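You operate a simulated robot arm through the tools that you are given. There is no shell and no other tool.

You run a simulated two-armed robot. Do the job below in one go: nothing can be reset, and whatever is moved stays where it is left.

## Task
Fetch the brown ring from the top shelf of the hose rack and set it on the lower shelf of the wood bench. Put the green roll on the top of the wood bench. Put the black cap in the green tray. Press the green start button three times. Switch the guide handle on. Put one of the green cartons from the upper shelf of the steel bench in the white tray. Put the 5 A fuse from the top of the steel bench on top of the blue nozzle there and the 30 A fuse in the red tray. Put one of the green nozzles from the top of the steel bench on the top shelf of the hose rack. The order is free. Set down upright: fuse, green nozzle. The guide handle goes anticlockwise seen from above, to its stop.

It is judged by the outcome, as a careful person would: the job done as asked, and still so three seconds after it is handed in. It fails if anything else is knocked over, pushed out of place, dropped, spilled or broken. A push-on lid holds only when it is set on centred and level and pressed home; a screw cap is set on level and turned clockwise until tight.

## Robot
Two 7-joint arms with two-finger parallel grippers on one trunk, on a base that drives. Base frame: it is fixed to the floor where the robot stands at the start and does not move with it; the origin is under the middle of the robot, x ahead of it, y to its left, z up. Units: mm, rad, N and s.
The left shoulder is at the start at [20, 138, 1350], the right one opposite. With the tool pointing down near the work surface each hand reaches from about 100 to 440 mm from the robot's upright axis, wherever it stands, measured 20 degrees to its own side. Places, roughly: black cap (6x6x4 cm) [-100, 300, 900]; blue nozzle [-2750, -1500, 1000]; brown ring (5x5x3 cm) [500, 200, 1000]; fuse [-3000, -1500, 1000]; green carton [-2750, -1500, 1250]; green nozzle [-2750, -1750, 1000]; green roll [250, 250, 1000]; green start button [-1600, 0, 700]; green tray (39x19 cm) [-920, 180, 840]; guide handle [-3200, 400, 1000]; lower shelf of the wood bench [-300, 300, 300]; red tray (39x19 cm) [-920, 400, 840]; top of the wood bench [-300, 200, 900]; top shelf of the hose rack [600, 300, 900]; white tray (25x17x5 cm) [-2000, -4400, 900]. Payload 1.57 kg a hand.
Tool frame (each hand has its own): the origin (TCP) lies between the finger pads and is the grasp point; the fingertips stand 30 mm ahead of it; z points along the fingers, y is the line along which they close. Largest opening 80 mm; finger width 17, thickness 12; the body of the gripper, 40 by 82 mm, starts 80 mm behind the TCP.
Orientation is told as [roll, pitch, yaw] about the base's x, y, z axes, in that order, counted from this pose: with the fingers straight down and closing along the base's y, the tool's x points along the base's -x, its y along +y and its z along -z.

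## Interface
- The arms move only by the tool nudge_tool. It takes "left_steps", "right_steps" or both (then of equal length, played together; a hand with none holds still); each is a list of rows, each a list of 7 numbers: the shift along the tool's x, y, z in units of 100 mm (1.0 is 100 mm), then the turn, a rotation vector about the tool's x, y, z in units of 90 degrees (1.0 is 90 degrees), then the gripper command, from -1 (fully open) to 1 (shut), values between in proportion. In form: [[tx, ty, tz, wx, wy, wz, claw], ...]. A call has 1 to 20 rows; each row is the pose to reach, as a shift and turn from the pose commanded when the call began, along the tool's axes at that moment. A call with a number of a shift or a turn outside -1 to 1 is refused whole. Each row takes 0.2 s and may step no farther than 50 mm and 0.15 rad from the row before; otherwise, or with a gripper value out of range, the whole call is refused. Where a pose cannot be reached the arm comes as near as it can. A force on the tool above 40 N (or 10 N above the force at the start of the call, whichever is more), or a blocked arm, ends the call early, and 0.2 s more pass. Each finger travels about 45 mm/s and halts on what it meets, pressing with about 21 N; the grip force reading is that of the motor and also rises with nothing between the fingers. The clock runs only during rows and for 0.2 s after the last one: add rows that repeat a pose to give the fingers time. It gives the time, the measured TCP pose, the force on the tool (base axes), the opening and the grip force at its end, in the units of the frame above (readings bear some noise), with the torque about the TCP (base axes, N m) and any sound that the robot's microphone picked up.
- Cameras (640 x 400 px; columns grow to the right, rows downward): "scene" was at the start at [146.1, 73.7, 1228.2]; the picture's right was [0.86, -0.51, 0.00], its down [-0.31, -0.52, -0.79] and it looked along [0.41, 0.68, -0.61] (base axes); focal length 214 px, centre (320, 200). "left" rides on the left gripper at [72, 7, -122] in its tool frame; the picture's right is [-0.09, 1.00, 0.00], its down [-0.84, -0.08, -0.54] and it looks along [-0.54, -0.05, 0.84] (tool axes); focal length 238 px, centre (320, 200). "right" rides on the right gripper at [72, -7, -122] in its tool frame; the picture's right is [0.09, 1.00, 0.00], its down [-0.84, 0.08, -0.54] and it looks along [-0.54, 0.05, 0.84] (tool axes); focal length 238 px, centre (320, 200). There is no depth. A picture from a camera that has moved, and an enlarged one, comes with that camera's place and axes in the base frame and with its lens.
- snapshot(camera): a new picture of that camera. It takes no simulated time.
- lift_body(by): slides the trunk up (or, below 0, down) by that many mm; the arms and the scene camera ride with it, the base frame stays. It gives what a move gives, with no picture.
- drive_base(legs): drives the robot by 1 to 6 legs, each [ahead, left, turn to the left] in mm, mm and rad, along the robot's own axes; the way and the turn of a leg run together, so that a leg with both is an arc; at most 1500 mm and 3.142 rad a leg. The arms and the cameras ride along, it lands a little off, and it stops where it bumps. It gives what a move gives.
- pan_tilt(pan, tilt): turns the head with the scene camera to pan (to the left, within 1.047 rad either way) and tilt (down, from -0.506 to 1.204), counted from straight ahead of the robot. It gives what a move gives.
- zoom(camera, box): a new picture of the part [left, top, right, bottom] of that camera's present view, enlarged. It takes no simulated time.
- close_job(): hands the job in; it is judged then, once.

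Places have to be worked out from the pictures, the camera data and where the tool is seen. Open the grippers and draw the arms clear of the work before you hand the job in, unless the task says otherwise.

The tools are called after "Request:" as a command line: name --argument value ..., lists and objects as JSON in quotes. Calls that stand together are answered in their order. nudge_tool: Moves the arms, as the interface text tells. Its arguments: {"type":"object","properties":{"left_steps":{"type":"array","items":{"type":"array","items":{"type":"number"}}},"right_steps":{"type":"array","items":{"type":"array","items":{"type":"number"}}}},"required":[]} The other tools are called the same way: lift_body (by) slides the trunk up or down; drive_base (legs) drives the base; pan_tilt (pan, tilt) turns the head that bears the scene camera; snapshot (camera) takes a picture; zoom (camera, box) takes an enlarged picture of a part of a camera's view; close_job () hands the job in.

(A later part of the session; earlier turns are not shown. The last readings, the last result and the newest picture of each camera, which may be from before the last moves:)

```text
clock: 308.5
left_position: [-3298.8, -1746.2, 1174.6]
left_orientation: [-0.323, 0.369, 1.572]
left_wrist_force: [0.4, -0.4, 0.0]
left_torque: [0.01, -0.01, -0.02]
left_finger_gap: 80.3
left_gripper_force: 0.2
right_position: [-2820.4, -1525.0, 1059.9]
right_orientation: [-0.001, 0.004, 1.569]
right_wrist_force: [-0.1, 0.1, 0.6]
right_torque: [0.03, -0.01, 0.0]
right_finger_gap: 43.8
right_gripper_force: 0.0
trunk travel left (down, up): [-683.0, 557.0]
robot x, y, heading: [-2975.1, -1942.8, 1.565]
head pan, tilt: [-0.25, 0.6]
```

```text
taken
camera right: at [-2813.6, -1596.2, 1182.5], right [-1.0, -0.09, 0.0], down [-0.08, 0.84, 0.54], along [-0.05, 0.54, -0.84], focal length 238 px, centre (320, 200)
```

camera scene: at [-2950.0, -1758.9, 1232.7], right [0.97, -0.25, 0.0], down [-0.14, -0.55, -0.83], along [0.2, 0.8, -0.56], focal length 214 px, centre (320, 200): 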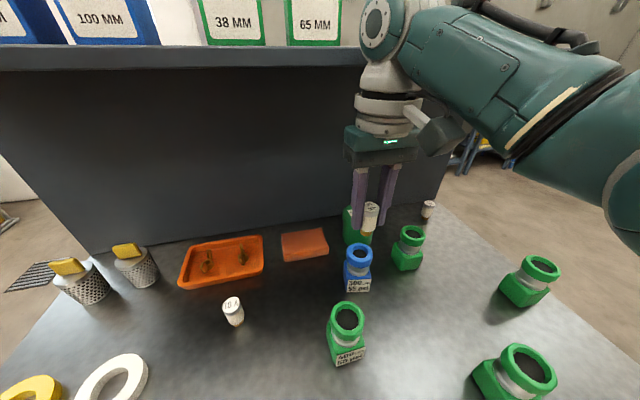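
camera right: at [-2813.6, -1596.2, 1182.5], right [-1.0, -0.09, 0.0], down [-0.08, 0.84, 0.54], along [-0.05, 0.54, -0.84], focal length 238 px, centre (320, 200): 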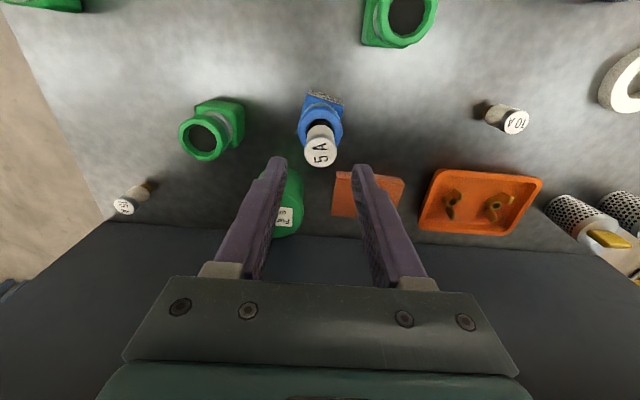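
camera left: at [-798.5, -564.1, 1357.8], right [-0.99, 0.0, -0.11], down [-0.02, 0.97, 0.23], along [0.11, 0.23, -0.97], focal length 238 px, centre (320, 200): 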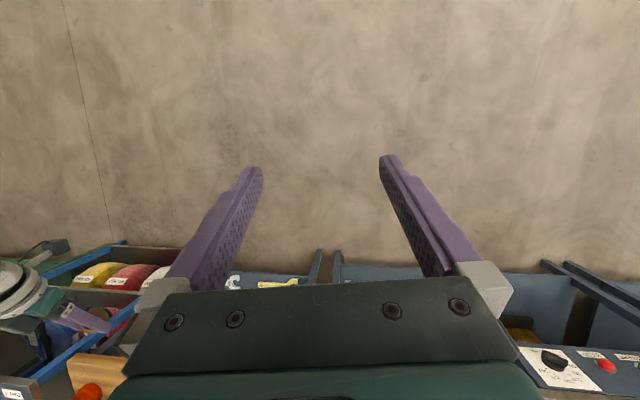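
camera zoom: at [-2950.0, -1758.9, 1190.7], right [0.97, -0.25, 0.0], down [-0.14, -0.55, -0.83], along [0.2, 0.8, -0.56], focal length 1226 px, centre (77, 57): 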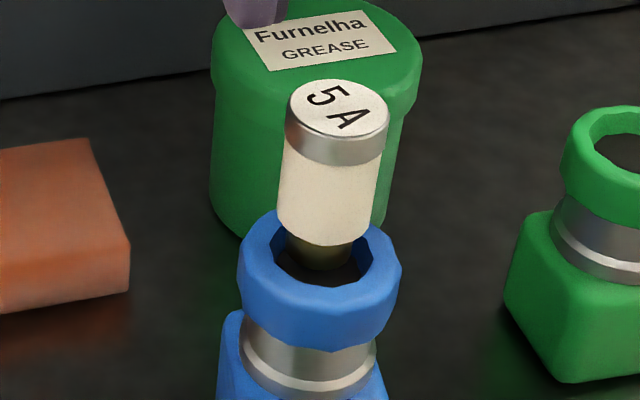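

The 5 A fuse stands upright in the blue nozzle's top. Next the 30 A fuse at ≈(-2958, -1729): I back off and shift left so the right hand is above it.

Request:
drive_base --legs '[[-200, 0, 0], [0, 136, 0]]'

Request:
snapshot --camera "right"

Request:
snapshot --camera "scene"

```text
clock: 311.0
left_position: [-3436.0, -1945.1, 1175.8]
left_orientation: [-0.323, 0.368, 1.572]
left_wrist_force: [0.7, -0.1, -0.7]
left_torque: [0.01, -0.01, -0.01]
left_finger_gap: 79.9
left_gripper_force: 0.3
right_position: [-2956.0, -1724.0, 1060.7]
right_orientation: [-0.002, 0.001, 1.57]
right_wrist_force: [0.0, 0.6, -0.3]
right_torque: [0.01, -0.01, 0.0]
right_finger_gap: 43.9
right_gripper_force: 0.2
trunk travel left (down, up): [-683.0, 557.0]
robot x, y, heading: [-3110.7, -2143.6, 1.568]
head pan, tilt: [-0.25, 0.6]
```

```text
taken
camera right: at [-2950.2, -1795.4, 1182.4], right [-1.0, -0.09, 0.0], down [-0.08, 0.84, 0.54], along [-0.05, 0.54, -0.84], focal length 238 px, centre (320, 200)
```

right: 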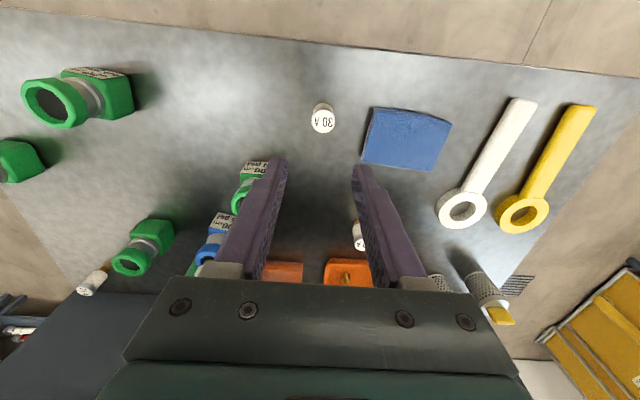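

```text
taken
camera scene: at [-3086.8, -1958.2, 1190.7], right [0.97, -0.25, 0.0], down [-0.14, -0.55, -0.83], along [0.2, 0.8, -0.56], focal length 214 px, centre (320, 200)
```

scene: 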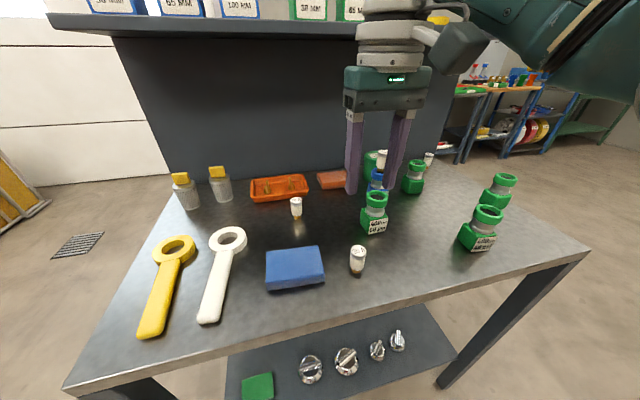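

30 A fuse at (-2960, -1725). Small correction, then lower to grip height.

Request:
nudge_tool --right_steps '[[0.02, 0.027, 0, 0, 0, 0, -0.2]]'

Request:
lift_body --by -157

Request:
snapshot --camera "right"

```text
clock: 311.4
left_position: [-3434.6, -1944.8, 1175.2]
left_orientation: [-0.325, 0.369, 1.572]
left_wrist_force: [-0.8, 0.4, 0.3]
left_torque: [-0.04, 0.0, 0.03]
left_finger_gap: 80.1
left_gripper_force: 0.1
right_position: [-2959.4, -1727.4, 1060.7]
right_orientation: [-0.003, 0.001, 1.57]
right_wrist_force: [-1.0, 0.3, -0.8]
right_torque: [0.02, -0.01, 0.01]
right_finger_gap: 48.3
right_gripper_force: 0.1
trunk travel left (down, up): [-683.0, 557.0]
robot x, y, heading: [-3109.7, -2138.6, 1.571]
head pan, tilt: [-0.25, 0.6]
```

```text
clock: 313.2
left_position: [-3435.5, -1943.6, 1018.4]
left_orientation: [-0.324, 0.37, 1.572]
left_wrist_force: [0.1, -0.4, 0.0]
left_torque: [-0.01, -0.02, -0.02]
left_finger_gap: 80.0
left_gripper_force: 0.0
right_position: [-2959.1, -1725.2, 903.0]
right_orientation: [-0.002, 0.0, 1.57]
right_wrist_force: [0.3, -0.5, -0.3]
right_torque: [-0.01, 0.03, -0.01]
right_finger_gap: 48.0
right_gripper_force: 0.0
trunk travel left (down, up): [-526.0, 714.0]
robot x, y, heading: [-3112.4, -2148.0, 1.569]
head pan, tilt: [-0.25, 0.6]
```

```text
taken
camera right: at [-2952.8, -1797.5, 1025.5], right [-1.0, -0.09, 0.0], down [-0.08, 0.84, 0.54], along [-0.05, 0.54, -0.84], focal length 238 px, centre (320, 200)
```

right: 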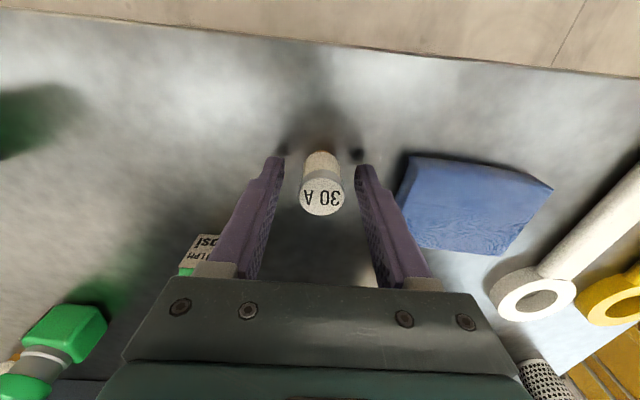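

Well aligned. I close on the 30 A fuse and lift it.

Request:
nudge_tool --right_steps '[[0, 0, 0, 0, 0, 0, 0], [0, 0, 0, 0, 0, 0, 0.4], [0, 0, 0, 0, 0, 0, 1], [0, 0, 0, 0, 0, 0, 1], [0, 0, 0, 0, 0, 0, 1]]'

Request:
lift_body --by 200

Request:
drive_base --legs '[[-250, 0, 0]]'

Request:
snapshot --camera "right"

Request:
snapshot --camera "scene"

```text
clock: 314.4
left_position: [-3435.2, -1945.2, 1017.3]
left_orientation: [-0.325, 0.371, 1.574]
left_wrist_force: [-0.7, 0.0, -0.6]
left_torque: [0.01, 0.01, 0.01]
left_finger_gap: 79.9
left_gripper_force: 0.1
right_position: [-2959.6, -1727.8, 904.3]
right_orientation: [-0.002, 0.002, 1.571]
right_wrist_force: [-0.5, 0.2, 0.1]
right_torque: [-0.03, 0.04, -0.02]
right_finger_gap: 25.6
right_gripper_force: 21.5
trunk travel left (down, up): [-526.0, 714.0]
robot x, y, heading: [-3109.5, -2141.6, 1.567]
head pan, tilt: [-0.25, 0.6]
```

```text
clock: 316.6
left_position: [-3435.5, -1945.2, 1218.1]
left_orientation: [-0.327, 0.371, 1.573]
left_wrist_force: [0.0, 0.4, 0.2]
left_torque: [0.02, -0.01, -0.01]
left_finger_gap: 79.8
left_gripper_force: 0.1
right_position: [-2959.9, -1727.3, 1103.6]
right_orientation: [-0.002, 0.001, 1.572]
right_wrist_force: [0.8, 0.6, -0.3]
right_torque: [0.0, 0.03, 0.05]
right_finger_gap: 24.7
right_gripper_force: 20.6
trunk travel left (down, up): [-726.0, 514.0]
robot x, y, heading: [-3110.7, -2147.7, 1.566]
head pan, tilt: [-0.25, 0.6]
```

```text
clock: 318.4
left_position: [-3435.5, -2195.6, 1218.9]
left_orientation: [-0.324, 0.369, 1.572]
left_wrist_force: [-0.6, -0.2, 0.0]
left_torque: [0.0, 0.0, 0.0]
left_finger_gap: 79.9
left_gripper_force: 0.0
right_position: [-2959.3, -1979.3, 1103.6]
right_orientation: [-0.002, 0.0, 1.571]
right_wrist_force: [-0.8, -0.4, -1.1]
right_torque: [-0.04, 0.02, 0.0]
right_finger_gap: 25.1
right_gripper_force: 20.5
trunk travel left (down, up): [-726.0, 514.0]
robot x, y, heading: [-3108.2, -2398.9, 1.564]
head pan, tilt: [-0.25, 0.6]
```

```text
taken
camera right: at [-2952.9, -2049.3, 1225.5], right [-1.0, -0.09, 0.0], down [-0.08, 0.84, 0.54], along [-0.05, 0.54, -0.84], focal length 238 px, centre (320, 200)
```

right: 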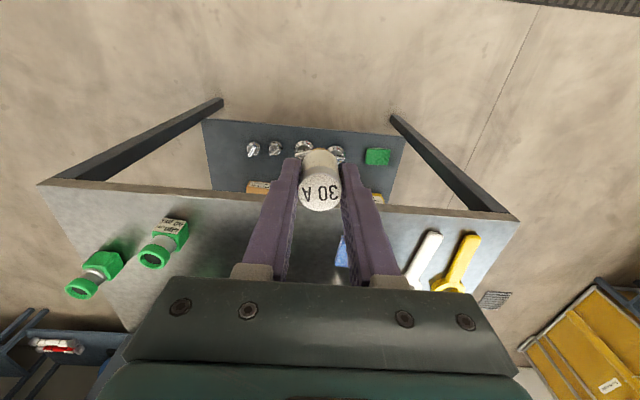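

```text
taken
camera scene: at [-3087.0, -2210.0, 1233.7], right [0.97, -0.25, 0.0], down [-0.14, -0.55, -0.83], along [0.21, 0.8, -0.56], focal length 214 px, centre (320, 200)
```

scene: 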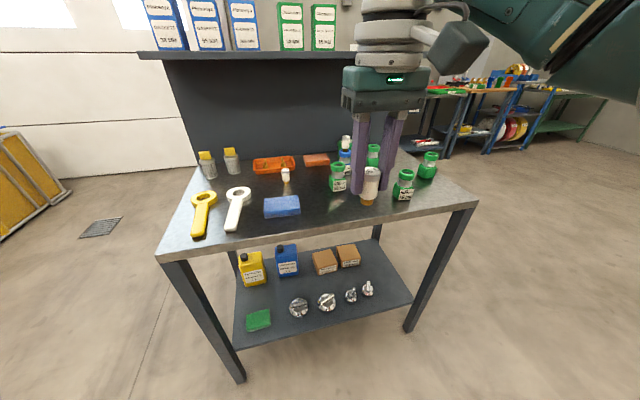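

The 30 A fuse is held. Now I prepare the left hand for a green nozzle: first straighten it to point down.

Request:
nudge_tool --left_steps '[[0, 0, 0, -0.0515, -0.0589, 0.0095, -1], [0, 0, 0, -0.103, -0.1178, 0.019, -1], [0, 0, 0, -0.1545, -0.1766, 0.0285, -1], [0, 0, 0, -0.206, -0.2355, 0.038, -1]]' --right_steps '[[0, 0, 0, 0, 0, 0, 1], [0, 0, 0, 0, 0, 0, 1], [0, 0, 0, 0, 0, 0, 1], [0, 0, 0, 0, 0, 0, 1]]'

```text
clock: 319.2
left_position: [-3453.6, -2196.4, 1200.1]
left_orientation: [-0.145, 0.246, 1.744]
left_wrist_force: [-0.4, -0.8, 0.0]
left_torque: [0.01, 0.0, 0.05]
left_finger_gap: 79.8
left_gripper_force: 0.2
right_position: [-2959.2, -1976.2, 1104.0]
right_orientation: [-0.001, 0.002, 1.572]
right_wrist_force: [0.2, -0.3, -0.9]
right_torque: [0.0, -0.02, 0.04]
right_finger_gap: 25.1
right_gripper_force: 20.7
trunk travel left (down, up): [-726.0, 514.0]
robot x, y, heading: [-3114.8, -2393.3, 1.569]
head pan, tilt: [-0.25, 0.6]
stopped in row 4 (left hand): the arm was blocked; the commanded pose is now the measured one
```

A joint limit interfered because the hand was high and close; I move it down and forward first.

Request:
nudge_tool --left_steps '[[-0.2, -0.1, 0.3, 0, 0, 0, -1], [-0.4, -0.2, 0.6, 0, 0, 0, -1], [-0.6, -0.3, 0.9, 0, 0, 0, -1], [-0.8, -0.4, 1.0, 0, 0, 0, -1]]' --right_steps '[[0, 0, 0, 0, 0, 0, 1], [0, 0, 0, 0, 0, 0, 1], [0, 0, 0, 0, 0, 0, 1], [0, 0, 0, 0, 0, 0, 1]]'

```text
clock: 320.2
left_position: [-3409.4, -2156.0, 1085.8]
left_orientation: [-0.283, 0.272, 1.842]
left_wrist_force: [1.4, 0.4, 0.7]
left_torque: [-0.02, -0.02, -0.01]
left_finger_gap: 79.8
left_gripper_force: 0.0
right_position: [-2959.8, -1978.3, 1104.8]
right_orientation: [-0.001, 0.002, 1.571]
right_wrist_force: [0.1, -0.6, -1.0]
right_torque: [0.01, 0.02, -0.02]
right_finger_gap: 25.1
right_gripper_force: 21.4
trunk travel left (down, up): [-726.0, 514.0]
robot x, y, heading: [-3110.9, -2393.9, 1.567]
head pan, tilt: [-0.25, 0.6]
stopped in row 4 (left hand): the arm was blocked; the commanded pose is now the measured one
```

Still near a limit; I move the left hand further forward and inward (away from the folded posture) before levelling it.

Request:
nudge_tool --left_steps '[[-0.2, -0.195, 0, 0, 0, 0, -1], [-0.4, -0.39, 0, 0, 0, 0, -1], [-0.6, -0.585, 0, 0, 0, 0, -1], [-0.8, -0.78, 0, 0, 0, 0, -1]]' --right_steps '[[0, 0, 0, 0, 0, 0, 1], [0, 0, 0, 0, 0, 0, 1], [0, 0, 0, 0, 0, 0, 1], [0, 0, 0, 0, 0, 0, 1]]'

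Request:
pan_tilt --pan 0.6 --tilt 0.4

Request:
snapshot --camera "scene"

```text
clock: 320.8
left_position: [-3398.7, -2129.2, 1077.3]
left_orientation: [-0.385, 0.306, 1.968]
left_wrist_force: [0.7, -0.1, 0.8]
left_torque: [-0.04, -0.01, 0.01]
left_finger_gap: 80.0
left_gripper_force: 0.1
right_position: [-2959.3, -1977.9, 1103.2]
right_orientation: [-0.002, 0.001, 1.571]
right_wrist_force: [0.4, 0.4, -0.3]
right_torque: [0.01, 0.01, 0.05]
right_finger_gap: 25.3
right_gripper_force: 21.4
trunk travel left (down, up): [-726.0, 514.0]
robot x, y, heading: [-3114.5, -2392.4, 1.57]
head pan, tilt: [-0.25, 0.6]
stopped in row 2 (left hand): the arm was blocked; the commanded pose is now the measured one
```

```text
clock: 321.9
left_position: [-3399.9, -2127.3, 1076.9]
left_orientation: [-0.384, 0.304, 1.969]
left_wrist_force: [0.3, 0.5, 0.3]
left_torque: [-0.01, -0.03, -0.01]
left_finger_gap: 80.1
left_gripper_force: 0.1
right_position: [-2959.9, -1977.3, 1104.0]
right_orientation: [-0.002, 0.003, 1.57]
right_wrist_force: [0.2, -0.6, -0.4]
right_torque: [-0.02, 0.02, -0.01]
right_finger_gap: 24.9
right_gripper_force: 20.2
trunk travel left (down, up): [-726.0, 514.0]
robot x, y, heading: [-3113.8, -2395.4, 1.566]
head pan, tilt: [0.6, 0.4]
```

```text
taken
camera scene: at [-3161.2, -2219.1, 1251.9], right [0.83, 0.56, 0.0], down [0.22, -0.32, -0.92], along [-0.52, 0.76, -0.39], focal length 214 px, centre (320, 200)
```

scene: 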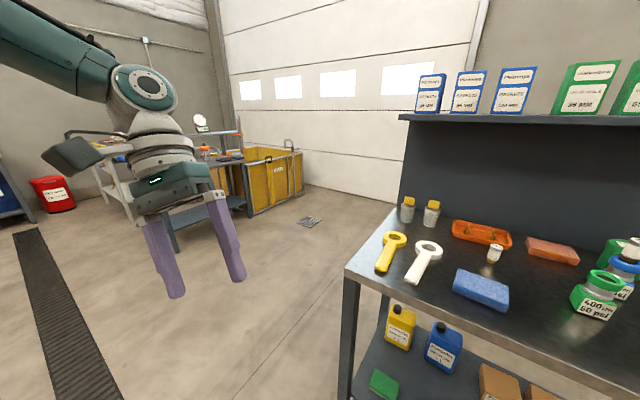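

The left arm is awkward near its limits; I'll rely on the right hand alone and put the left hand back up into its original folded pose so it doesn't hang low.

Request:
nudge_tool --left_steps '[[0.14, 0.09, -0.15, -0.05, 0.017, 0.04, -1], [0.28, 0.17, -0.29, -0.1, 0.034, 0.08, -1], [0.43, 0.26, -0.43, -0.15, 0.052, 0.12, -1], [0.57, 0.34, -0.58, -0.2, 0.069, 0.16, -1], [0.71, 0.43, -0.72, -0.251, 0.086, 0.199, -1]]' --right_steps '[[0, 0, 0, 0, 0, 0, 1], [0, 0, 0, 0, 0, 0, 1], [0, 0, 0, 0, 0, 0, 1], [0, 0, 0, 0, 0, 0, 1], [0, 0, 0, 0, 0, 0, 1]]'

Request:
snapshot --camera "scene"

```text
clock: 323.1
left_position: [-3440.5, -2202.0, 1147.2]
left_orientation: [-0.103, 0.36, 1.614]
left_wrist_force: [-0.4, 0.3, -0.4]
left_torque: [0.0, 0.02, 0.01]
left_finger_gap: 80.2
left_gripper_force: 0.2
right_position: [-2960.5, -1978.3, 1103.1]
right_orientation: [-0.001, 0.003, 1.572]
right_wrist_force: [0.0, -0.1, 0.4]
right_torque: [0.03, -0.01, -0.03]
right_finger_gap: 25.3
right_gripper_force: 20.8
trunk travel left (down, up): [-726.0, 514.0]
robot x, y, heading: [-3110.0, -2396.5, 1.568]
head pan, tilt: [0.6, 0.4]
```

```text
taken
camera scene: at [-3161.2, -2219.1, 1251.9], right [0.83, 0.56, 0.0], down [0.22, -0.32, -0.92], along [-0.52, 0.76, -0.39], focal length 214 px, centre (320, 200)
```

scene: 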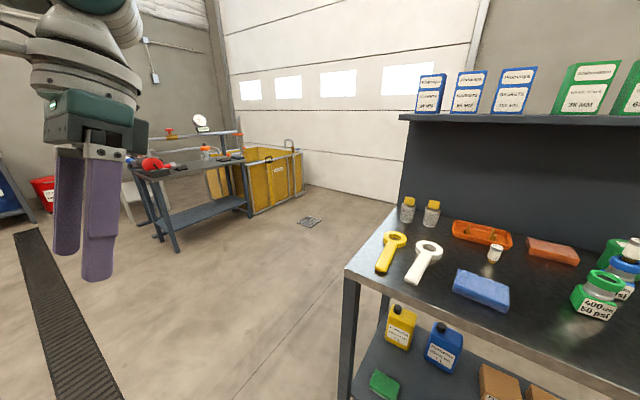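

Restored cleanly. From this posture I try once more to level the left hand while moving it forward and down.

Request:
nudge_tool --left_steps '[[-0.2, 0, 0.1, 0, 0, 0, -1], [-0.4, 0, 0.3, -0.013, -0.045, 0, -1], [-0.6, 0, 0.5, -0.026, -0.09, 0, -1], [-0.8, -0.1, 0.7, -0.04, -0.135, 0, -1], [-0.9, -0.2, 0.8, -0.053, -0.18, 0, -1], [-1.0, -0.3, 0.8, -0.066, -0.229, 0, -1]]' --right_steps '[[0, 0, 0, 0, 0, 0, 1], [0, 0, 0, 0, 0, 0, 1], [0, 0, 0, 0, 0, 0, 1], [0, 0, 0, 0, 0, 0, 1], [0, 0, 0, 0, 0, 0, 1], [0, 0, 0, 0, 0, 0, 1]]'

Request:
snapshot --camera "scene"

```text
clock: 324.1
left_position: [-3425.4, -2171.9, 1055.8]
left_orientation: [-0.156, 0.2, 1.718]
left_wrist_force: [-0.6, -0.1, -0.6]
left_torque: [0.0, 0.02, -0.05]
left_finger_gap: 80.1
left_gripper_force: 0.0
right_position: [-2960.0, -1977.8, 1104.7]
right_orientation: [-0.002, 0.002, 1.571]
right_wrist_force: [-0.1, -0.3, -0.9]
right_torque: [0.01, -0.01, -0.04]
right_finger_gap: 24.9
right_gripper_force: 21.1
trunk travel left (down, up): [-726.0, 514.0]
robot x, y, heading: [-3112.2, -2395.7, 1.57]
head pan, tilt: [0.6, 0.4]
stopped in row 4 (left hand): the arm was blocked; the commanded pose is now the measured one
```

```text
taken
camera scene: at [-3161.3, -2219.1, 1252.0], right [0.83, 0.56, 0.0], down [0.22, -0.32, -0.92], along [-0.52, 0.76, -0.39], focal length 214 px, centre (320, 200)
```

scene: 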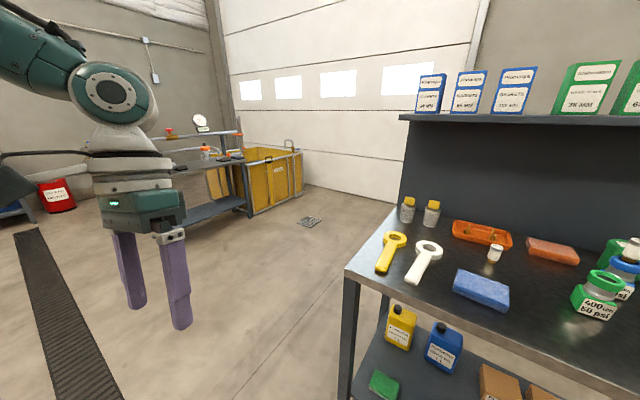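

The block is a yaw limit of the left wrist. A nozzle can be gripped at any yaw, so I let the hand yaw left ~45° while levelling and extending.

Request:
nudge_tool --left_steps '[[0, 0, 0, -0.015, -0.02, -0.085, -1], [-0.1, -0.1, 0, -0.033, -0.04, -0.17, -1], [-0.25, -0.2, 0, -0.05, -0.06, -0.25, -1], [-0.4, -0.3, 0, -0.067, -0.085, -0.33, -1], [-0.55, -0.4, 0, -0.083, -0.105, -0.415, -1], [-0.7, -0.5, 0, -0.1, -0.127, -0.5, -1]]' --right_steps '[[0, 0, 0, 0, 0, 0, 1], [0, 0, 0, 0, 0, 0, 1], [0, 0, 0, 0, 0, 0, 1], [0, 0, 0, 0, 0, 0, 1], [0, 0, 0, 0, 0, 0, 1], [0, 0, 0, 0, 0, 0, 1]]'

Request:
snapshot --camera "scene"

```text
clock: 324.9
left_position: [-3407.4, -2161.7, 1043.4]
left_orientation: [-0.12, 0.216, 2.239]
left_wrist_force: [0.6, -0.2, 0.3]
left_torque: [-0.01, -0.02, 0.04]
left_finger_gap: 79.9
left_gripper_force: 0.2
right_position: [-2958.6, -1978.0, 1103.7]
right_orientation: [-0.001, 0.0, 1.57]
right_wrist_force: [-1.6, 0.2, 0.0]
right_torque: [-0.01, 0.0, 0.01]
right_finger_gap: 25.3
right_gripper_force: 21.1
trunk travel left (down, up): [-726.0, 514.0]
robot x, y, heading: [-3109.7, -2394.8, 1.565]
head pan, tilt: [0.6, 0.4]
stopped in row 4 (left hand): the arm was blocked; the commanded pose is now the measured one
```

```text
taken
camera scene: at [-3161.3, -2219.2, 1251.9], right [0.83, 0.56, 0.0], down [0.22, -0.32, -0.92], along [-0.52, 0.76, -0.39], focal length 214 px, centre (320, 200)
```

scene: 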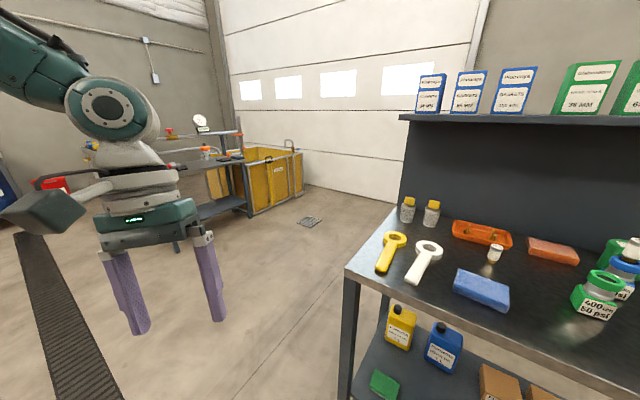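

That arm remains limited; I give up on it and return it to its safe folded pose.

Request:
nudge_tool --left_steps '[[0.06, 0.08, -0.2, -0.019, 0.0275, 0.075, -1], [0.13, 0.15, -0.4, -0.038, 0.055, 0.15, -1], [0.2, 0.23, -0.6, -0.058, 0.0825, 0.226, -1], [0.26, 0.31, -0.8, -0.077, 0.11, 0.301, -1], [0.33, 0.38, -1.0, -0.096, 0.1375, 0.376, -1]]' --right_steps '[[0, 0, 0, 0, 0, 0, 1], [0, 0, 0, 0, 0, 0, 1], [0, 0, 0, 0, 0, 0, 1], [0, 0, 0, 0, 0, 0, 1], [0, 0, 0, 0, 0, 0, 1]]'

Request:
snapshot --camera "right"

```text
clock: 326.1
left_position: [-3439.3, -2201.1, 1142.6]
left_orientation: [-0.151, 0.354, 1.595]
left_wrist_force: [0.4, -0.3, -0.3]
left_torque: [-0.01, -0.01, 0.02]
left_finger_gap: 79.9
left_gripper_force: 0.0
right_position: [-2958.8, -1978.2, 1103.4]
right_orientation: [-0.001, 0.003, 1.57]
right_wrist_force: [0.1, -0.1, -0.4]
right_torque: [-0.02, 0.01, -0.01]
right_finger_gap: 24.9
right_gripper_force: 21.4
trunk travel left (down, up): [-726.0, 514.0]
robot x, y, heading: [-3111.1, -2394.1, 1.573]
head pan, tilt: [0.6, 0.4]
```

```text
taken
camera right: at [-2952.8, -2049.4, 1225.5], right [-1.0, -0.09, 0.0], down [-0.08, 0.84, 0.54], along [-0.05, 0.54, -0.84], focal length 238 px, centre (320, 200)
```

right: 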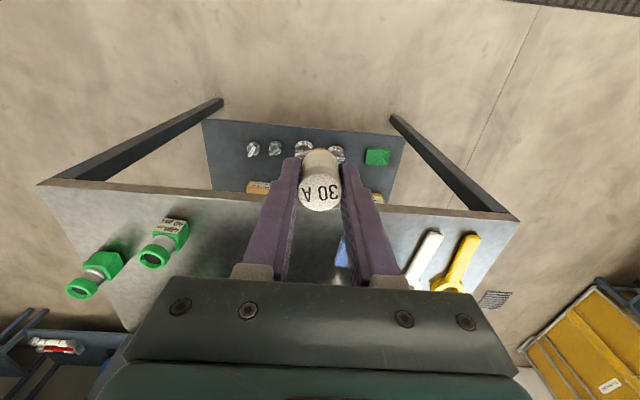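

Left hand is safely up. I lower the right hand relative to the shoulder, then carry the 30 A fuse around the bench to the red tray, turning to heading ~110° so that the left arm stays off the hose tester.

Request:
nudge_tool --right_steps '[[0, 0, 0.25, 0, 0, 0, 1], [0, 0, 0.5, 0, 0, 0, 1], [0, 0, 0.75, 0, 0, 0, 1], [0, 0, 1.0, 0, 0, 0, 1]]'

Request:
lift_body --by 120

Request:
drive_base --legs '[[0, -1200, 0], [1500, 0, 0], [300, 0, 0], [0, -985, 0], [0, 0, 0.35]]'

Request:
pan_tilt --pan -0.2 --tilt 0.7

Request:
snapshot --camera "scene"

```text
clock: 327.1
left_position: [-3438.5, -2201.4, 1142.8]
left_orientation: [-0.15, 0.353, 1.597]
left_wrist_force: [-0.6, -0.2, 0.1]
left_torque: [0.0, 0.02, 0.01]
left_finger_gap: 80.0
left_gripper_force: 0.1
right_position: [-2959.4, -1978.5, 1003.0]
right_orientation: [-0.001, 0.0, 1.574]
right_wrist_force: [0.2, 0.2, -0.5]
right_torque: [0.0, 0.02, -0.02]
right_finger_gap: 25.1
right_gripper_force: 20.8
trunk travel left (down, up): [-726.0, 514.0]
robot x, y, heading: [-3110.1, -2394.7, 1.569]
head pan, tilt: [0.6, 0.4]
```

```text
clock: 328.6
left_position: [-3439.0, -2199.9, 1263.3]
left_orientation: [-0.15, 0.352, 1.6]
left_wrist_force: [-0.6, -0.5, 0.2]
left_torque: [-0.02, -0.03, -0.02]
left_finger_gap: 80.2
left_gripper_force: 0.1
right_position: [-2959.1, -1978.6, 1123.6]
right_orientation: [-0.001, 0.0, 1.57]
right_wrist_force: [-0.4, -0.5, -0.9]
right_torque: [0.03, -0.01, 0.01]
right_finger_gap: 25.3
right_gripper_force: 21.0
trunk travel left (down, up): [-846.0, 394.0]
robot x, y, heading: [-3110.0, -2390.8, 1.569]
head pan, tilt: [0.6, 0.4]
```

```text
clock: 349.1
left_position: [-1325.8, -521.0, 1263.2]
left_orientation: [-0.149, 0.351, 1.948]
left_wrist_force: [-0.1, -0.6, -0.8]
left_torque: [-0.03, 0.03, 0.0]
left_finger_gap: 79.9
left_gripper_force: 0.1
right_position: [-952.2, -148.6, 1122.5]
right_orientation: [-0.002, 0.0, 1.919]
right_wrist_force: [-0.4, -0.3, 0.4]
right_torque: [0.01, -0.02, 0.02]
right_finger_gap: 24.9
right_gripper_force: 21.2
trunk travel left (down, up): [-846.0, 394.0]
robot x, y, heading: [-953.6, -591.3, 1.919]
head pan, tilt: [0.6, 0.4]
```

```text
clock: 350.2
left_position: [-1324.4, -521.5, 1262.8]
left_orientation: [-0.149, 0.351, 1.947]
left_wrist_force: [-0.6, 0.2, -0.5]
left_torque: [-0.01, -0.01, -0.03]
left_finger_gap: 79.6
left_gripper_force: 0.0
right_position: [-951.1, -148.7, 1124.3]
right_orientation: [-0.002, 0.002, 1.92]
right_wrist_force: [-0.2, 0.3, -0.1]
right_torque: [0.0, 0.01, 0.04]
right_finger_gap: 25.2
right_gripper_force: 20.9
trunk travel left (down, up): [-846.0, 394.0]
robot x, y, heading: [-947.3, -590.5, 1.915]
head pan, tilt: [-0.201, 0.7]
```

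```text
taken
camera scene: at [-996.0, -414.8, 1345.1], right [0.99, 0.15, 0.0], down [0.1, -0.64, -0.77], along [-0.11, 0.76, -0.64], focal length 214 px, centre (320, 200)
```

scene: 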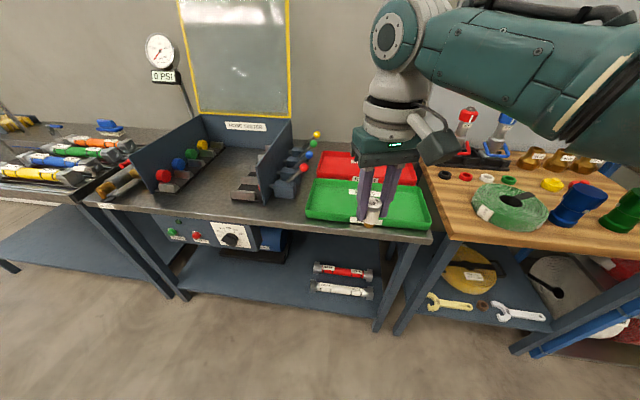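

All fine here. I drive in so the fuse comes above the near half of the red tray.

Request:
drive_base --legs '[[471, -205, 0]]'

Request:
snapshot --camera "right"

Request:
snapshot --camera "scene"

```text
clock: 353.2
left_position: [-1291.5, -9.5, 1261.9]
left_orientation: [-0.151, 0.351, 1.951]
left_wrist_force: [-0.1, -0.6, 0.0]
left_torque: [0.0, 0.0, 0.04]
left_finger_gap: 80.0
left_gripper_force: 0.0
right_position: [-919.8, 364.6, 1124.0]
right_orientation: [-0.002, 0.002, 1.922]
right_wrist_force: [-1.0, 0.5, -0.4]
right_torque: [0.0, 0.02, 0.03]
right_finger_gap: 24.9
right_gripper_force: 20.9
trunk travel left (down, up): [-846.0, 394.0]
robot x, y, heading: [-919.5, -80.6, 1.923]
head pan, tilt: [-0.201, 0.7]
```

```text
taken
camera right: at [-888.5, 299.4, 1245.2], right [-0.9, -0.43, 0.0], down [-0.36, 0.76, 0.54], along [-0.23, 0.49, -0.84], focal length 238 px, centre (320, 200)
```

right: 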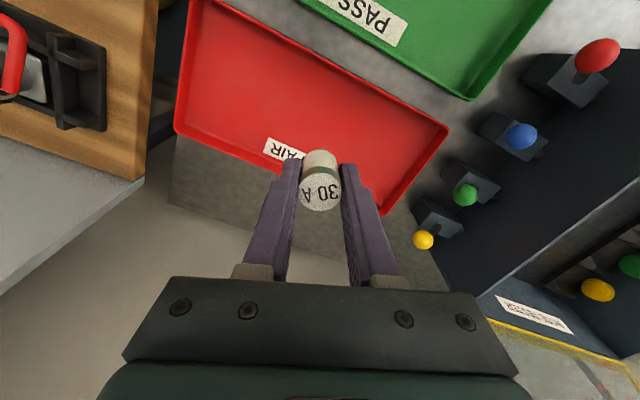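

```text
taken
camera scene: at [-963.4, 98.1, 1345.1], right [0.99, 0.15, 0.0], down [0.1, -0.64, -0.76], along [-0.11, 0.76, -0.64], focal length 214 px, centre (320, 200)
```

scene: 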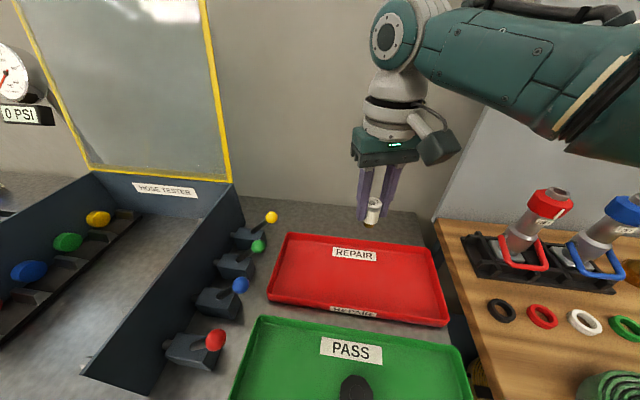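

The drop point is mid red tray. I lower by trunk to ~12 mm above the tray floor, then step down.

Request:
lift_body --by -218

Request:
nudge_tool --right_steps '[[0, 0, 0.03, 0, 0, 0, 1], [0, 0, 0.06, 0, 0, 0, 1], [0, 0, 0.08, 0, 0, 0, 1], [0, 0, 0.1, 0, 0, 0, 1]]'

Request:
snapshot --camera "right"

Request:
snapshot --camera "scene"

```text
clock: 355.5
left_position: [-1292.8, -9.4, 1044.1]
left_orientation: [-0.15, 0.352, 1.95]
left_wrist_force: [-0.2, -0.1, 0.4]
left_torque: [-0.01, 0.0, -0.03]
left_finger_gap: 80.0
left_gripper_force: 0.1
right_position: [-918.8, 363.8, 905.9]
right_orientation: [-0.001, 0.001, 1.922]
right_wrist_force: [-0.7, -0.7, -0.2]
right_torque: [0.02, 0.0, 0.01]
right_finger_gap: 24.9
right_gripper_force: 20.9
trunk travel left (down, up): [-628.0, 612.0]
robot x, y, heading: [-917.1, -79.7, 1.918]
head pan, tilt: [-0.201, 0.7]
```

```text
clock: 356.5
left_position: [-1293.2, -9.9, 1044.8]
left_orientation: [-0.151, 0.353, 1.949]
left_wrist_force: [-0.1, -0.3, 0.0]
left_torque: [-0.02, 0.0, -0.02]
left_finger_gap: 79.7
left_gripper_force: 0.2
right_position: [-919.8, 364.5, 895.4]
right_orientation: [0.0, 0.002, 1.922]
right_wrist_force: [0.7, 0.3, 0.3]
right_torque: [0.0, -0.05, 0.0]
right_finger_gap: 25.1
right_gripper_force: 21.2
trunk travel left (down, up): [-628.0, 612.0]
robot x, y, heading: [-918.1, -80.3, 1.919]
head pan, tilt: [-0.201, 0.7]
```

```text
taken
camera right: at [-888.6, 299.6, 1017.1], right [-0.9, -0.43, 0.0], down [-0.36, 0.76, 0.54], along [-0.23, 0.49, -0.84], focal length 238 px, centre (320, 200)
```

right: 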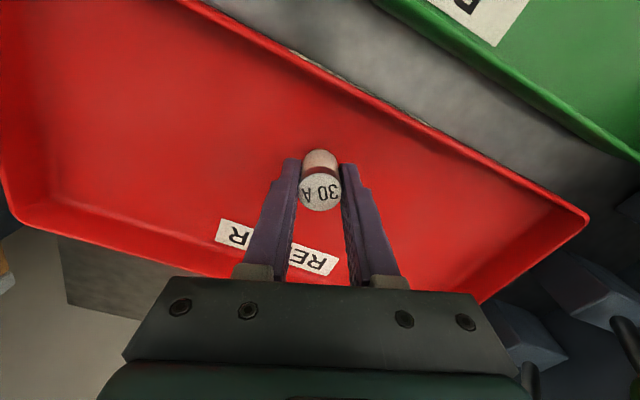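

```text
taken
camera scene: at [-963.4, 98.1, 1127.1], right [0.99, 0.15, 0.0], down [0.1, -0.64, -0.76], along [-0.11, 0.76, -0.64], focal length 214 px, centre (320, 200)
```

scene: 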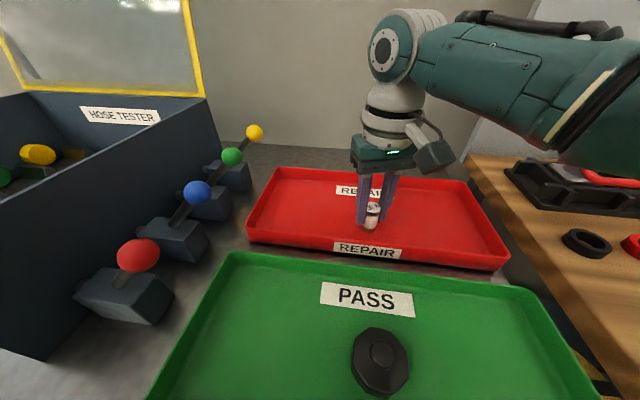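

Close to the floor; I continue stepping down to contact.

Request:
nudge_tool --right_steps '[[0, 0, 0.015, 0, 0, 0, 1], [0, 0, 0.03, 0, 0, 0, 1], [0, 0, 0.045, 0, 0, 0, 1], [0, 0, 0.055, 0, 0, 0, 1]]'

Request:
zoom --camera "scene" --box '[330, 170, 420, 260]'

```text
clock: 357.5
left_position: [-1291.2, -7.5, 1044.9]
left_orientation: [-0.152, 0.353, 1.949]
left_wrist_force: [-0.4, 0.5, 0.0]
left_torque: [-0.03, 0.01, 0.01]
left_finger_gap: 80.0
left_gripper_force: 0.0
right_position: [-920.3, 365.6, 892.4]
right_orientation: [0.001, 0.0, 1.921]
right_wrist_force: [0.8, -6.7, 25.5]
right_torque: [-0.23, -0.02, -0.02]
right_finger_gap: 24.9
right_gripper_force: 21.0
trunk travel left (down, up): [-628.0, 612.0]
robot x, y, heading: [-916.1, -77.9, 1.918]
head pan, tilt: [-0.201, 0.7]
```

```text
4.44 times, centred on (375, 215) of scene
camera zoom: at [-963.3, 98.6, 1127.6], right [0.99, 0.15, 0.0], down [0.1, -0.64, -0.77], along [-0.11, 0.76, -0.64], focal length 953 px, centre (76, 133)
```

zoom: 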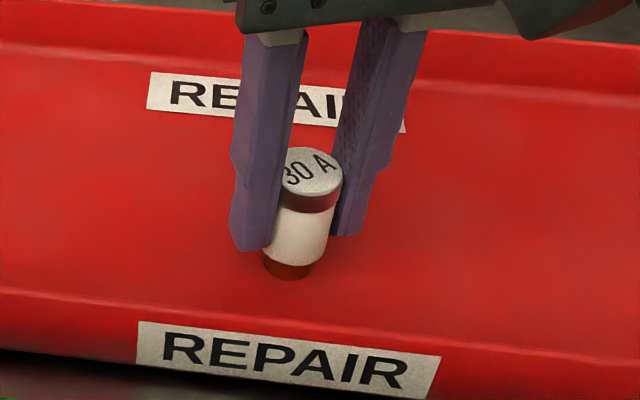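

In contact (25 N). I relieve 2 mm, open gently and rise straight up.

Request:
nudge_tool --right_steps '[[0, 0, -0.018, 0, 0, 0, 1], [0, 0, -0.018, 0, 0, 0, 0.3], [0, 0, -0.018, 0, 0, 0, 0.0], [0, 0, -0.018, 0, 0, 0, -0.2], [0, 0, -0.018, 0, 0, 0, -0.2], [0, 0, -0.25, 0, 0, 0, -0.2], [0, 0, -0.5, 0, 0, 0, -0.2], [0, 0, -0.8, 0, 0, 0, -0.2]]'

Request:
lift_body --by 150

Request:
snapshot --camera "scene"

Request:
snapshot --camera "right"

```text
clock: 359.3
left_position: [-1293.1, -9.5, 1044.3]
left_orientation: [-0.152, 0.352, 1.95]
left_wrist_force: [0.3, -0.7, 0.0]
left_torque: [0.01, 0.02, 0.0]
left_finger_gap: 80.1
left_gripper_force: 0.1
right_position: [-920.4, 364.3, 971.5]
right_orientation: [-0.002, 0.002, 1.92]
right_wrist_force: [0.9, 0.0, 0.2]
right_torque: [0.02, 0.05, -0.01]
right_finger_gap: 47.9
right_gripper_force: 0.0
trunk travel left (down, up): [-628.0, 612.0]
robot x, y, heading: [-916.7, -79.2, 1.917]
head pan, tilt: [-0.201, 0.7]
```

```text
clock: 361.1
left_position: [-1292.4, -9.2, 1194.8]
left_orientation: [-0.151, 0.353, 1.95]
left_wrist_force: [-1.0, -0.4, -0.3]
left_torque: [0.0, 0.02, -0.02]
left_finger_gap: 79.7
left_gripper_force: 0.2
right_position: [-918.9, 363.5, 1120.6]
right_orientation: [0.0, 0.002, 1.92]
right_wrist_force: [-0.1, -0.7, -0.7]
right_torque: [0.02, 0.02, 0.0]
right_finger_gap: 48.3
right_gripper_force: 0.1
trunk travel left (down, up): [-778.0, 462.0]
robot x, y, heading: [-919.6, -76.2, 1.917]
head pan, tilt: [-0.201, 0.7]
```

```text
taken
camera scene: at [-963.4, 98.1, 1277.1], right [0.99, 0.15, 0.0], down [0.1, -0.64, -0.76], along [-0.11, 0.76, -0.64], focal length 214 px, centre (320, 200)
```

scene: 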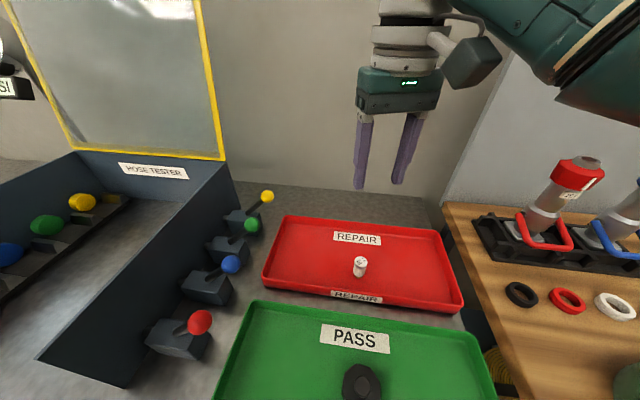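

```text
taken
camera right: at [-888.7, 299.7, 1242.2], right [-0.9, -0.43, 0.0], down [-0.36, 0.76, 0.54], along [-0.23, 0.49, -0.84], focal length 238 px, centre (320, 200)
```

right: 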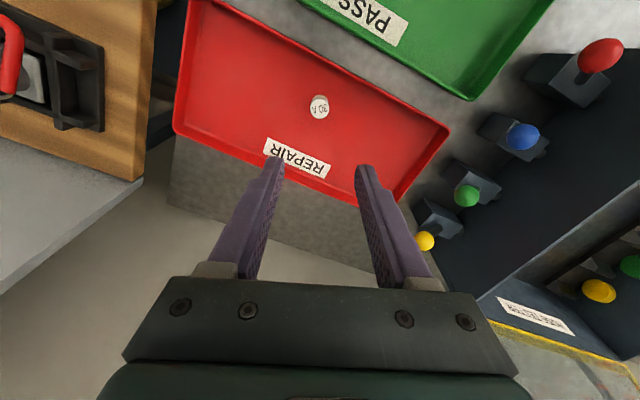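

The 30 A fuse stands upright in the red tray. I drive back around to the steel bench for the green carton.

Request:
drive_base --legs '[[-450, 0, 0], [0, 0, -0.346], [0, 1134, 0], [-1500, 0, 0], [-350, 0, 0], [0, 800, 0]]'

Request:
lift_body --by 250

Request:
pan_tilt --pan 0.0 --tilt 0.4

Request:
snapshot --camera "scene"

```text
clock: 383.1
left_position: [-2998.5, -2196.3, 1194.8]
left_orientation: [-0.15, 0.351, 1.617]
left_wrist_force: [0.2, -0.3, 0.5]
left_torque: [0.02, -0.03, 0.04]
left_finger_gap: 80.0
left_gripper_force: 0.1
right_position: [-2524.8, -1963.7, 1120.7]
right_orientation: [-0.002, 0.001, 1.591]
right_wrist_force: [-0.3, 0.3, 0.2]
right_torque: [0.0, -0.02, 0.0]
right_finger_gap: 47.9
right_gripper_force: 0.1
trunk travel left (down, up): [-778.0, 462.0]
robot x, y, heading: [-2667.1, -2383.2, 1.59]
head pan, tilt: [-0.201, 0.7]
```

```text
clock: 385.6
left_position: [-2999.1, -2196.2, 1444.8]
left_orientation: [-0.15, 0.35, 1.619]
left_wrist_force: [-0.1, -0.1, 0.4]
left_torque: [-0.03, -0.02, 0.03]
left_finger_gap: 80.0
left_gripper_force: 0.0
right_position: [-2524.6, -1964.0, 1371.2]
right_orientation: [-0.001, 0.003, 1.589]
right_wrist_force: [-0.5, 0.1, -0.1]
right_torque: [0.02, 0.05, 0.0]
right_finger_gap: 47.7
right_gripper_force: 0.1
trunk travel left (down, up): [-1028.0, 212.0]
robot x, y, heading: [-2666.8, -2384.4, 1.592]
head pan, tilt: [-0.201, 0.7]
```

```text
clock: 386.4
left_position: [-2998.2, -2196.3, 1444.2]
left_orientation: [-0.149, 0.352, 1.619]
left_wrist_force: [-0.8, -0.5, 0.1]
left_torque: [0.0, 0.01, 0.01]
left_finger_gap: 79.9
left_gripper_force: 0.0
right_position: [-2525.3, -1964.7, 1371.5]
right_orientation: [-0.003, 0.002, 1.59]
right_wrist_force: [-0.2, 0.2, 0.5]
right_torque: [-0.04, -0.03, 0.02]
right_finger_gap: 48.0
right_gripper_force: 0.0
trunk travel left (down, up): [-1028.0, 212.0]
robot x, y, heading: [-2667.9, -2382.7, 1.596]
head pan, tilt: [0.0, 0.4]
```

```text
taken
camera scene: at [-2669.3, -2192.0, 1553.9], right [1.0, 0.02, 0.0], down [0.01, -0.39, -0.92], along [-0.02, 0.92, -0.39], focal length 214 px, centre (320, 200)
```

scene: 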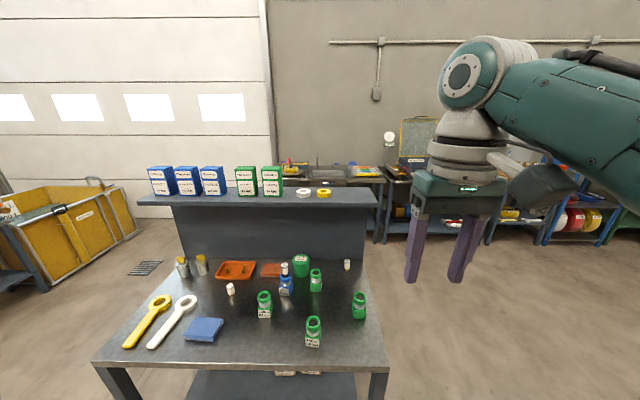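

The 5 A fuse is still on the blue nozzle. I zoom in on the cartons.

Request:
zoom --camera "scene" --box '[140, 150, 300, 220]'

Request:
zoom --camera "scene" --box '[225, 155, 345, 215]'

```text
4.00 times, centred on (220, 185) of scene
camera zoom: at [-2669.3, -2192.0, 1553.9], right [1.0, 0.02, 0.0], down [0.01, -0.39, -0.92], along [-0.02, 0.92, -0.39], focal length 858 px, centre (720, 260)
```

zoom: 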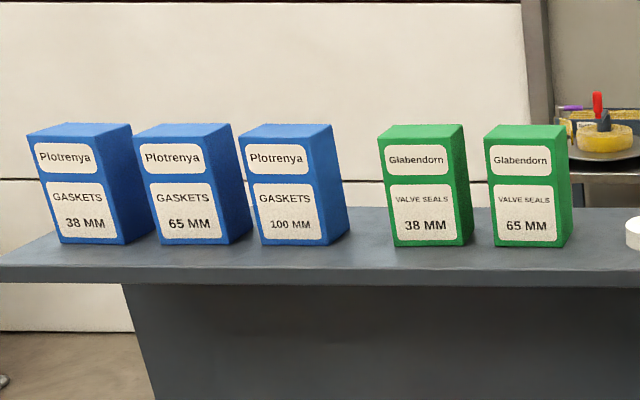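

```text
5.33 times, centred on (285, 185) of scene
camera zoom: at [-2669.3, -2192.0, 1553.9], right [1.0, 0.02, 0.0], down [0.01, -0.39, -0.92], along [-0.02, 0.92, -0.39], focal length 1144 px, centre (507, 280)
```

zoom: 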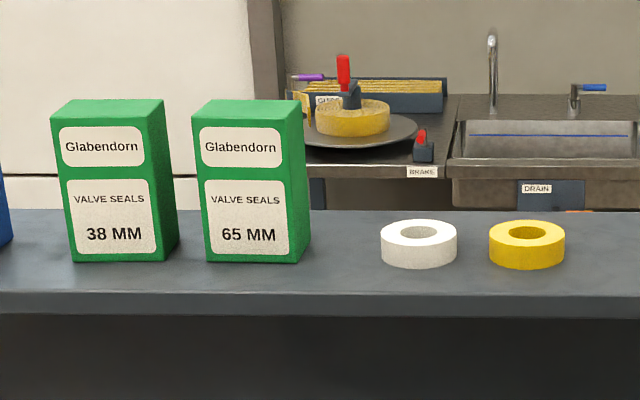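

The right green carton ("65 MM") has free space around it. I go closer for measurement, with the hand raised above carton height.

Request:
lift_body --by 80

Request:
drive_base --legs '[[0, 355, -0.022], [330, 0, 0]]'

Request:
pan_tilt --pan -0.25 --tilt 0.7

Request:
snapshot --camera "scene"

Request:
snapshot --camera "right"

```text
clock: 387.6
left_position: [-2999.5, -2196.8, 1525.5]
left_orientation: [-0.15, 0.353, 1.619]
left_wrist_force: [0.3, -0.3, -0.2]
left_torque: [0.03, 0.01, -0.02]
left_finger_gap: 80.0
left_gripper_force: 0.1
right_position: [-2526.2, -1964.7, 1450.7]
right_orientation: [-0.002, 0.001, 1.588]
right_wrist_force: [-0.3, -0.4, 0.5]
right_torque: [0.01, 0.02, -0.02]
right_finger_gap: 48.1
right_gripper_force: 0.1
trunk travel left (down, up): [-1108.0, 132.0]
robot x, y, heading: [-2671.1, -2383.2, 1.59]
head pan, tilt: [0.0, 0.4]
```

```text
clock: 391.7
left_position: [-3350.1, -1863.1, 1524.7]
left_orientation: [-0.15, 0.352, 1.597]
left_wrist_force: [0.5, 0.2, -0.6]
left_torque: [-0.02, 0.0, -0.03]
left_finger_gap: 80.2
left_gripper_force: 0.0
right_position: [-2871.3, -1640.7, 1450.9]
right_orientation: [-0.002, 0.003, 1.57]
right_wrist_force: [-0.3, 0.3, 0.0]
right_torque: [-0.01, -0.01, 0.01]
right_finger_gap: 48.1
right_gripper_force: 0.1
trunk travel left (down, up): [-1108.0, 132.0]
robot x, y, heading: [-3025.4, -2054.3, 1.571]
head pan, tilt: [0.0, 0.4]
```

```text
clock: 392.5
left_position: [-3350.4, -1864.3, 1525.0]
left_orientation: [-0.149, 0.352, 1.598]
left_wrist_force: [0.2, -0.9, 0.5]
left_torque: [-0.02, 0.02, 0.02]
left_finger_gap: 80.0
left_gripper_force: 0.1
right_position: [-2872.1, -1639.7, 1451.7]
right_orientation: [-0.001, 0.004, 1.57]
right_wrist_force: [0.0, 0.3, 0.0]
right_torque: [0.01, 0.01, -0.03]
right_finger_gap: 47.9
right_gripper_force: 0.0
trunk travel left (down, up): [-1108.0, 132.0]
robot x, y, heading: [-3025.6, -2057.3, 1.568]
head pan, tilt: [-0.25, 0.7]
```

```text
taken
camera scene: at [-2999.7, -1876.3, 1607.2], right [0.97, -0.25, 0.0], down [-0.16, -0.62, -0.77], along [0.19, 0.74, -0.64], focal length 214 px, centre (320, 200)
```

scene: 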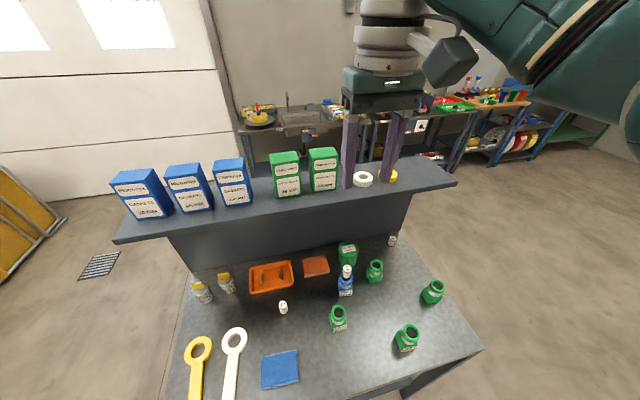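

```text
taken
camera right: at [-2864.9, -1712.2, 1572.2], right [-1.0, -0.09, 0.0], down [-0.08, 0.84, 0.54], along [-0.05, 0.54, -0.84], focal length 238 px, centre (320, 200)
```

right: 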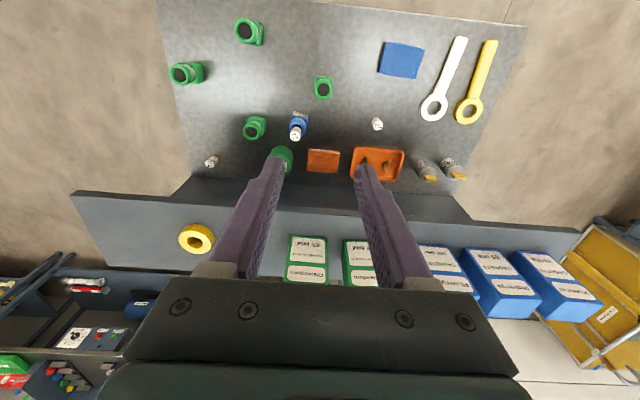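

I zoom both cameras on the 65 MM carton to triangulate it.

Request:
zoom --camera "scene" --box '[260, 140, 380, 215]'

Request:
zoom --camera "right" --box '[240, 200, 400, 290]'

```text
5.33 times, centred on (320, 178) of scene
camera zoom: at [-2999.7, -1876.3, 1607.2], right [0.97, -0.25, 0.0], down [-0.16, -0.62, -0.77], along [0.19, 0.74, -0.64], focal length 1144 px, centre (320, 320)
```

zoom: 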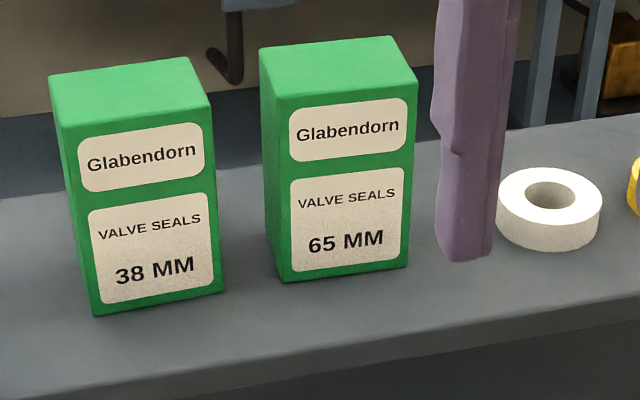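

```text
4.00 times, centred on (320, 245) of right
camera zoom: at [-2864.9, -1712.2, 1572.2], right [-1.0, -0.09, 0.0], down [-0.08, 0.84, 0.54], along [-0.05, 0.54, -0.84], focal length 953 px, centre (320, 20)
```

zoom: 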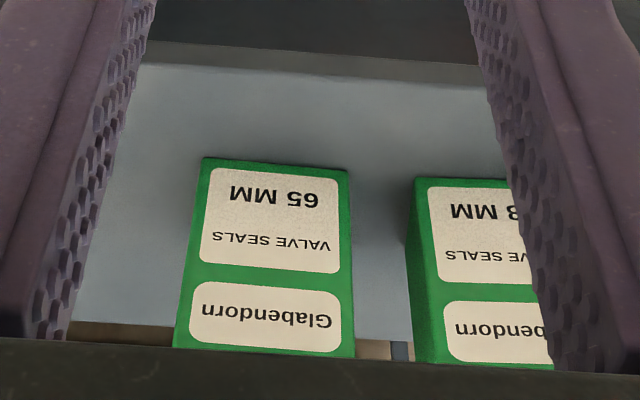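

65 MM carton: x -2904..-2840, y -1433..-1385, z 1250..1354, yaw ≈ -7°. To keep the robot off the table I first extend the arm forward and up relative to the shoulder, with the fingers fully open and yawed to match.

Request:
nudge_tool --right_steps '[[-0.15, 0, -0.25, 0, 0, 0.019, -1], [-0.3, 0, -0.5, 0, 0, 0.038, -1], [-0.45, 0, -0.75, 0, 0, 0.057, -1], [-0.6, 0, -1.0, 0, 0, 0.076, -1]]'

```text
clock: 393.5
left_position: [-3350.4, -1863.2, 1525.0]
left_orientation: [-0.151, 0.354, 1.599]
left_wrist_force: [1.0, -0.6, -0.3]
left_torque: [0.01, 0.01, 0.01]
left_finger_gap: 80.0
left_gripper_force: 0.1
right_position: [-2872.5, -1580.2, 1551.8]
right_orientation: [-0.002, -0.001, 1.453]
right_wrist_force: [0.0, -0.4, -0.9]
right_torque: [-0.01, -0.01, 0.02]
right_finger_gap: 80.1
right_gripper_force: 0.1
trunk travel left (down, up): [-1108.0, 132.0]
robot x, y, heading: [-3020.0, -2059.0, 1.566]
head pan, tilt: [-0.25, 0.7]
```

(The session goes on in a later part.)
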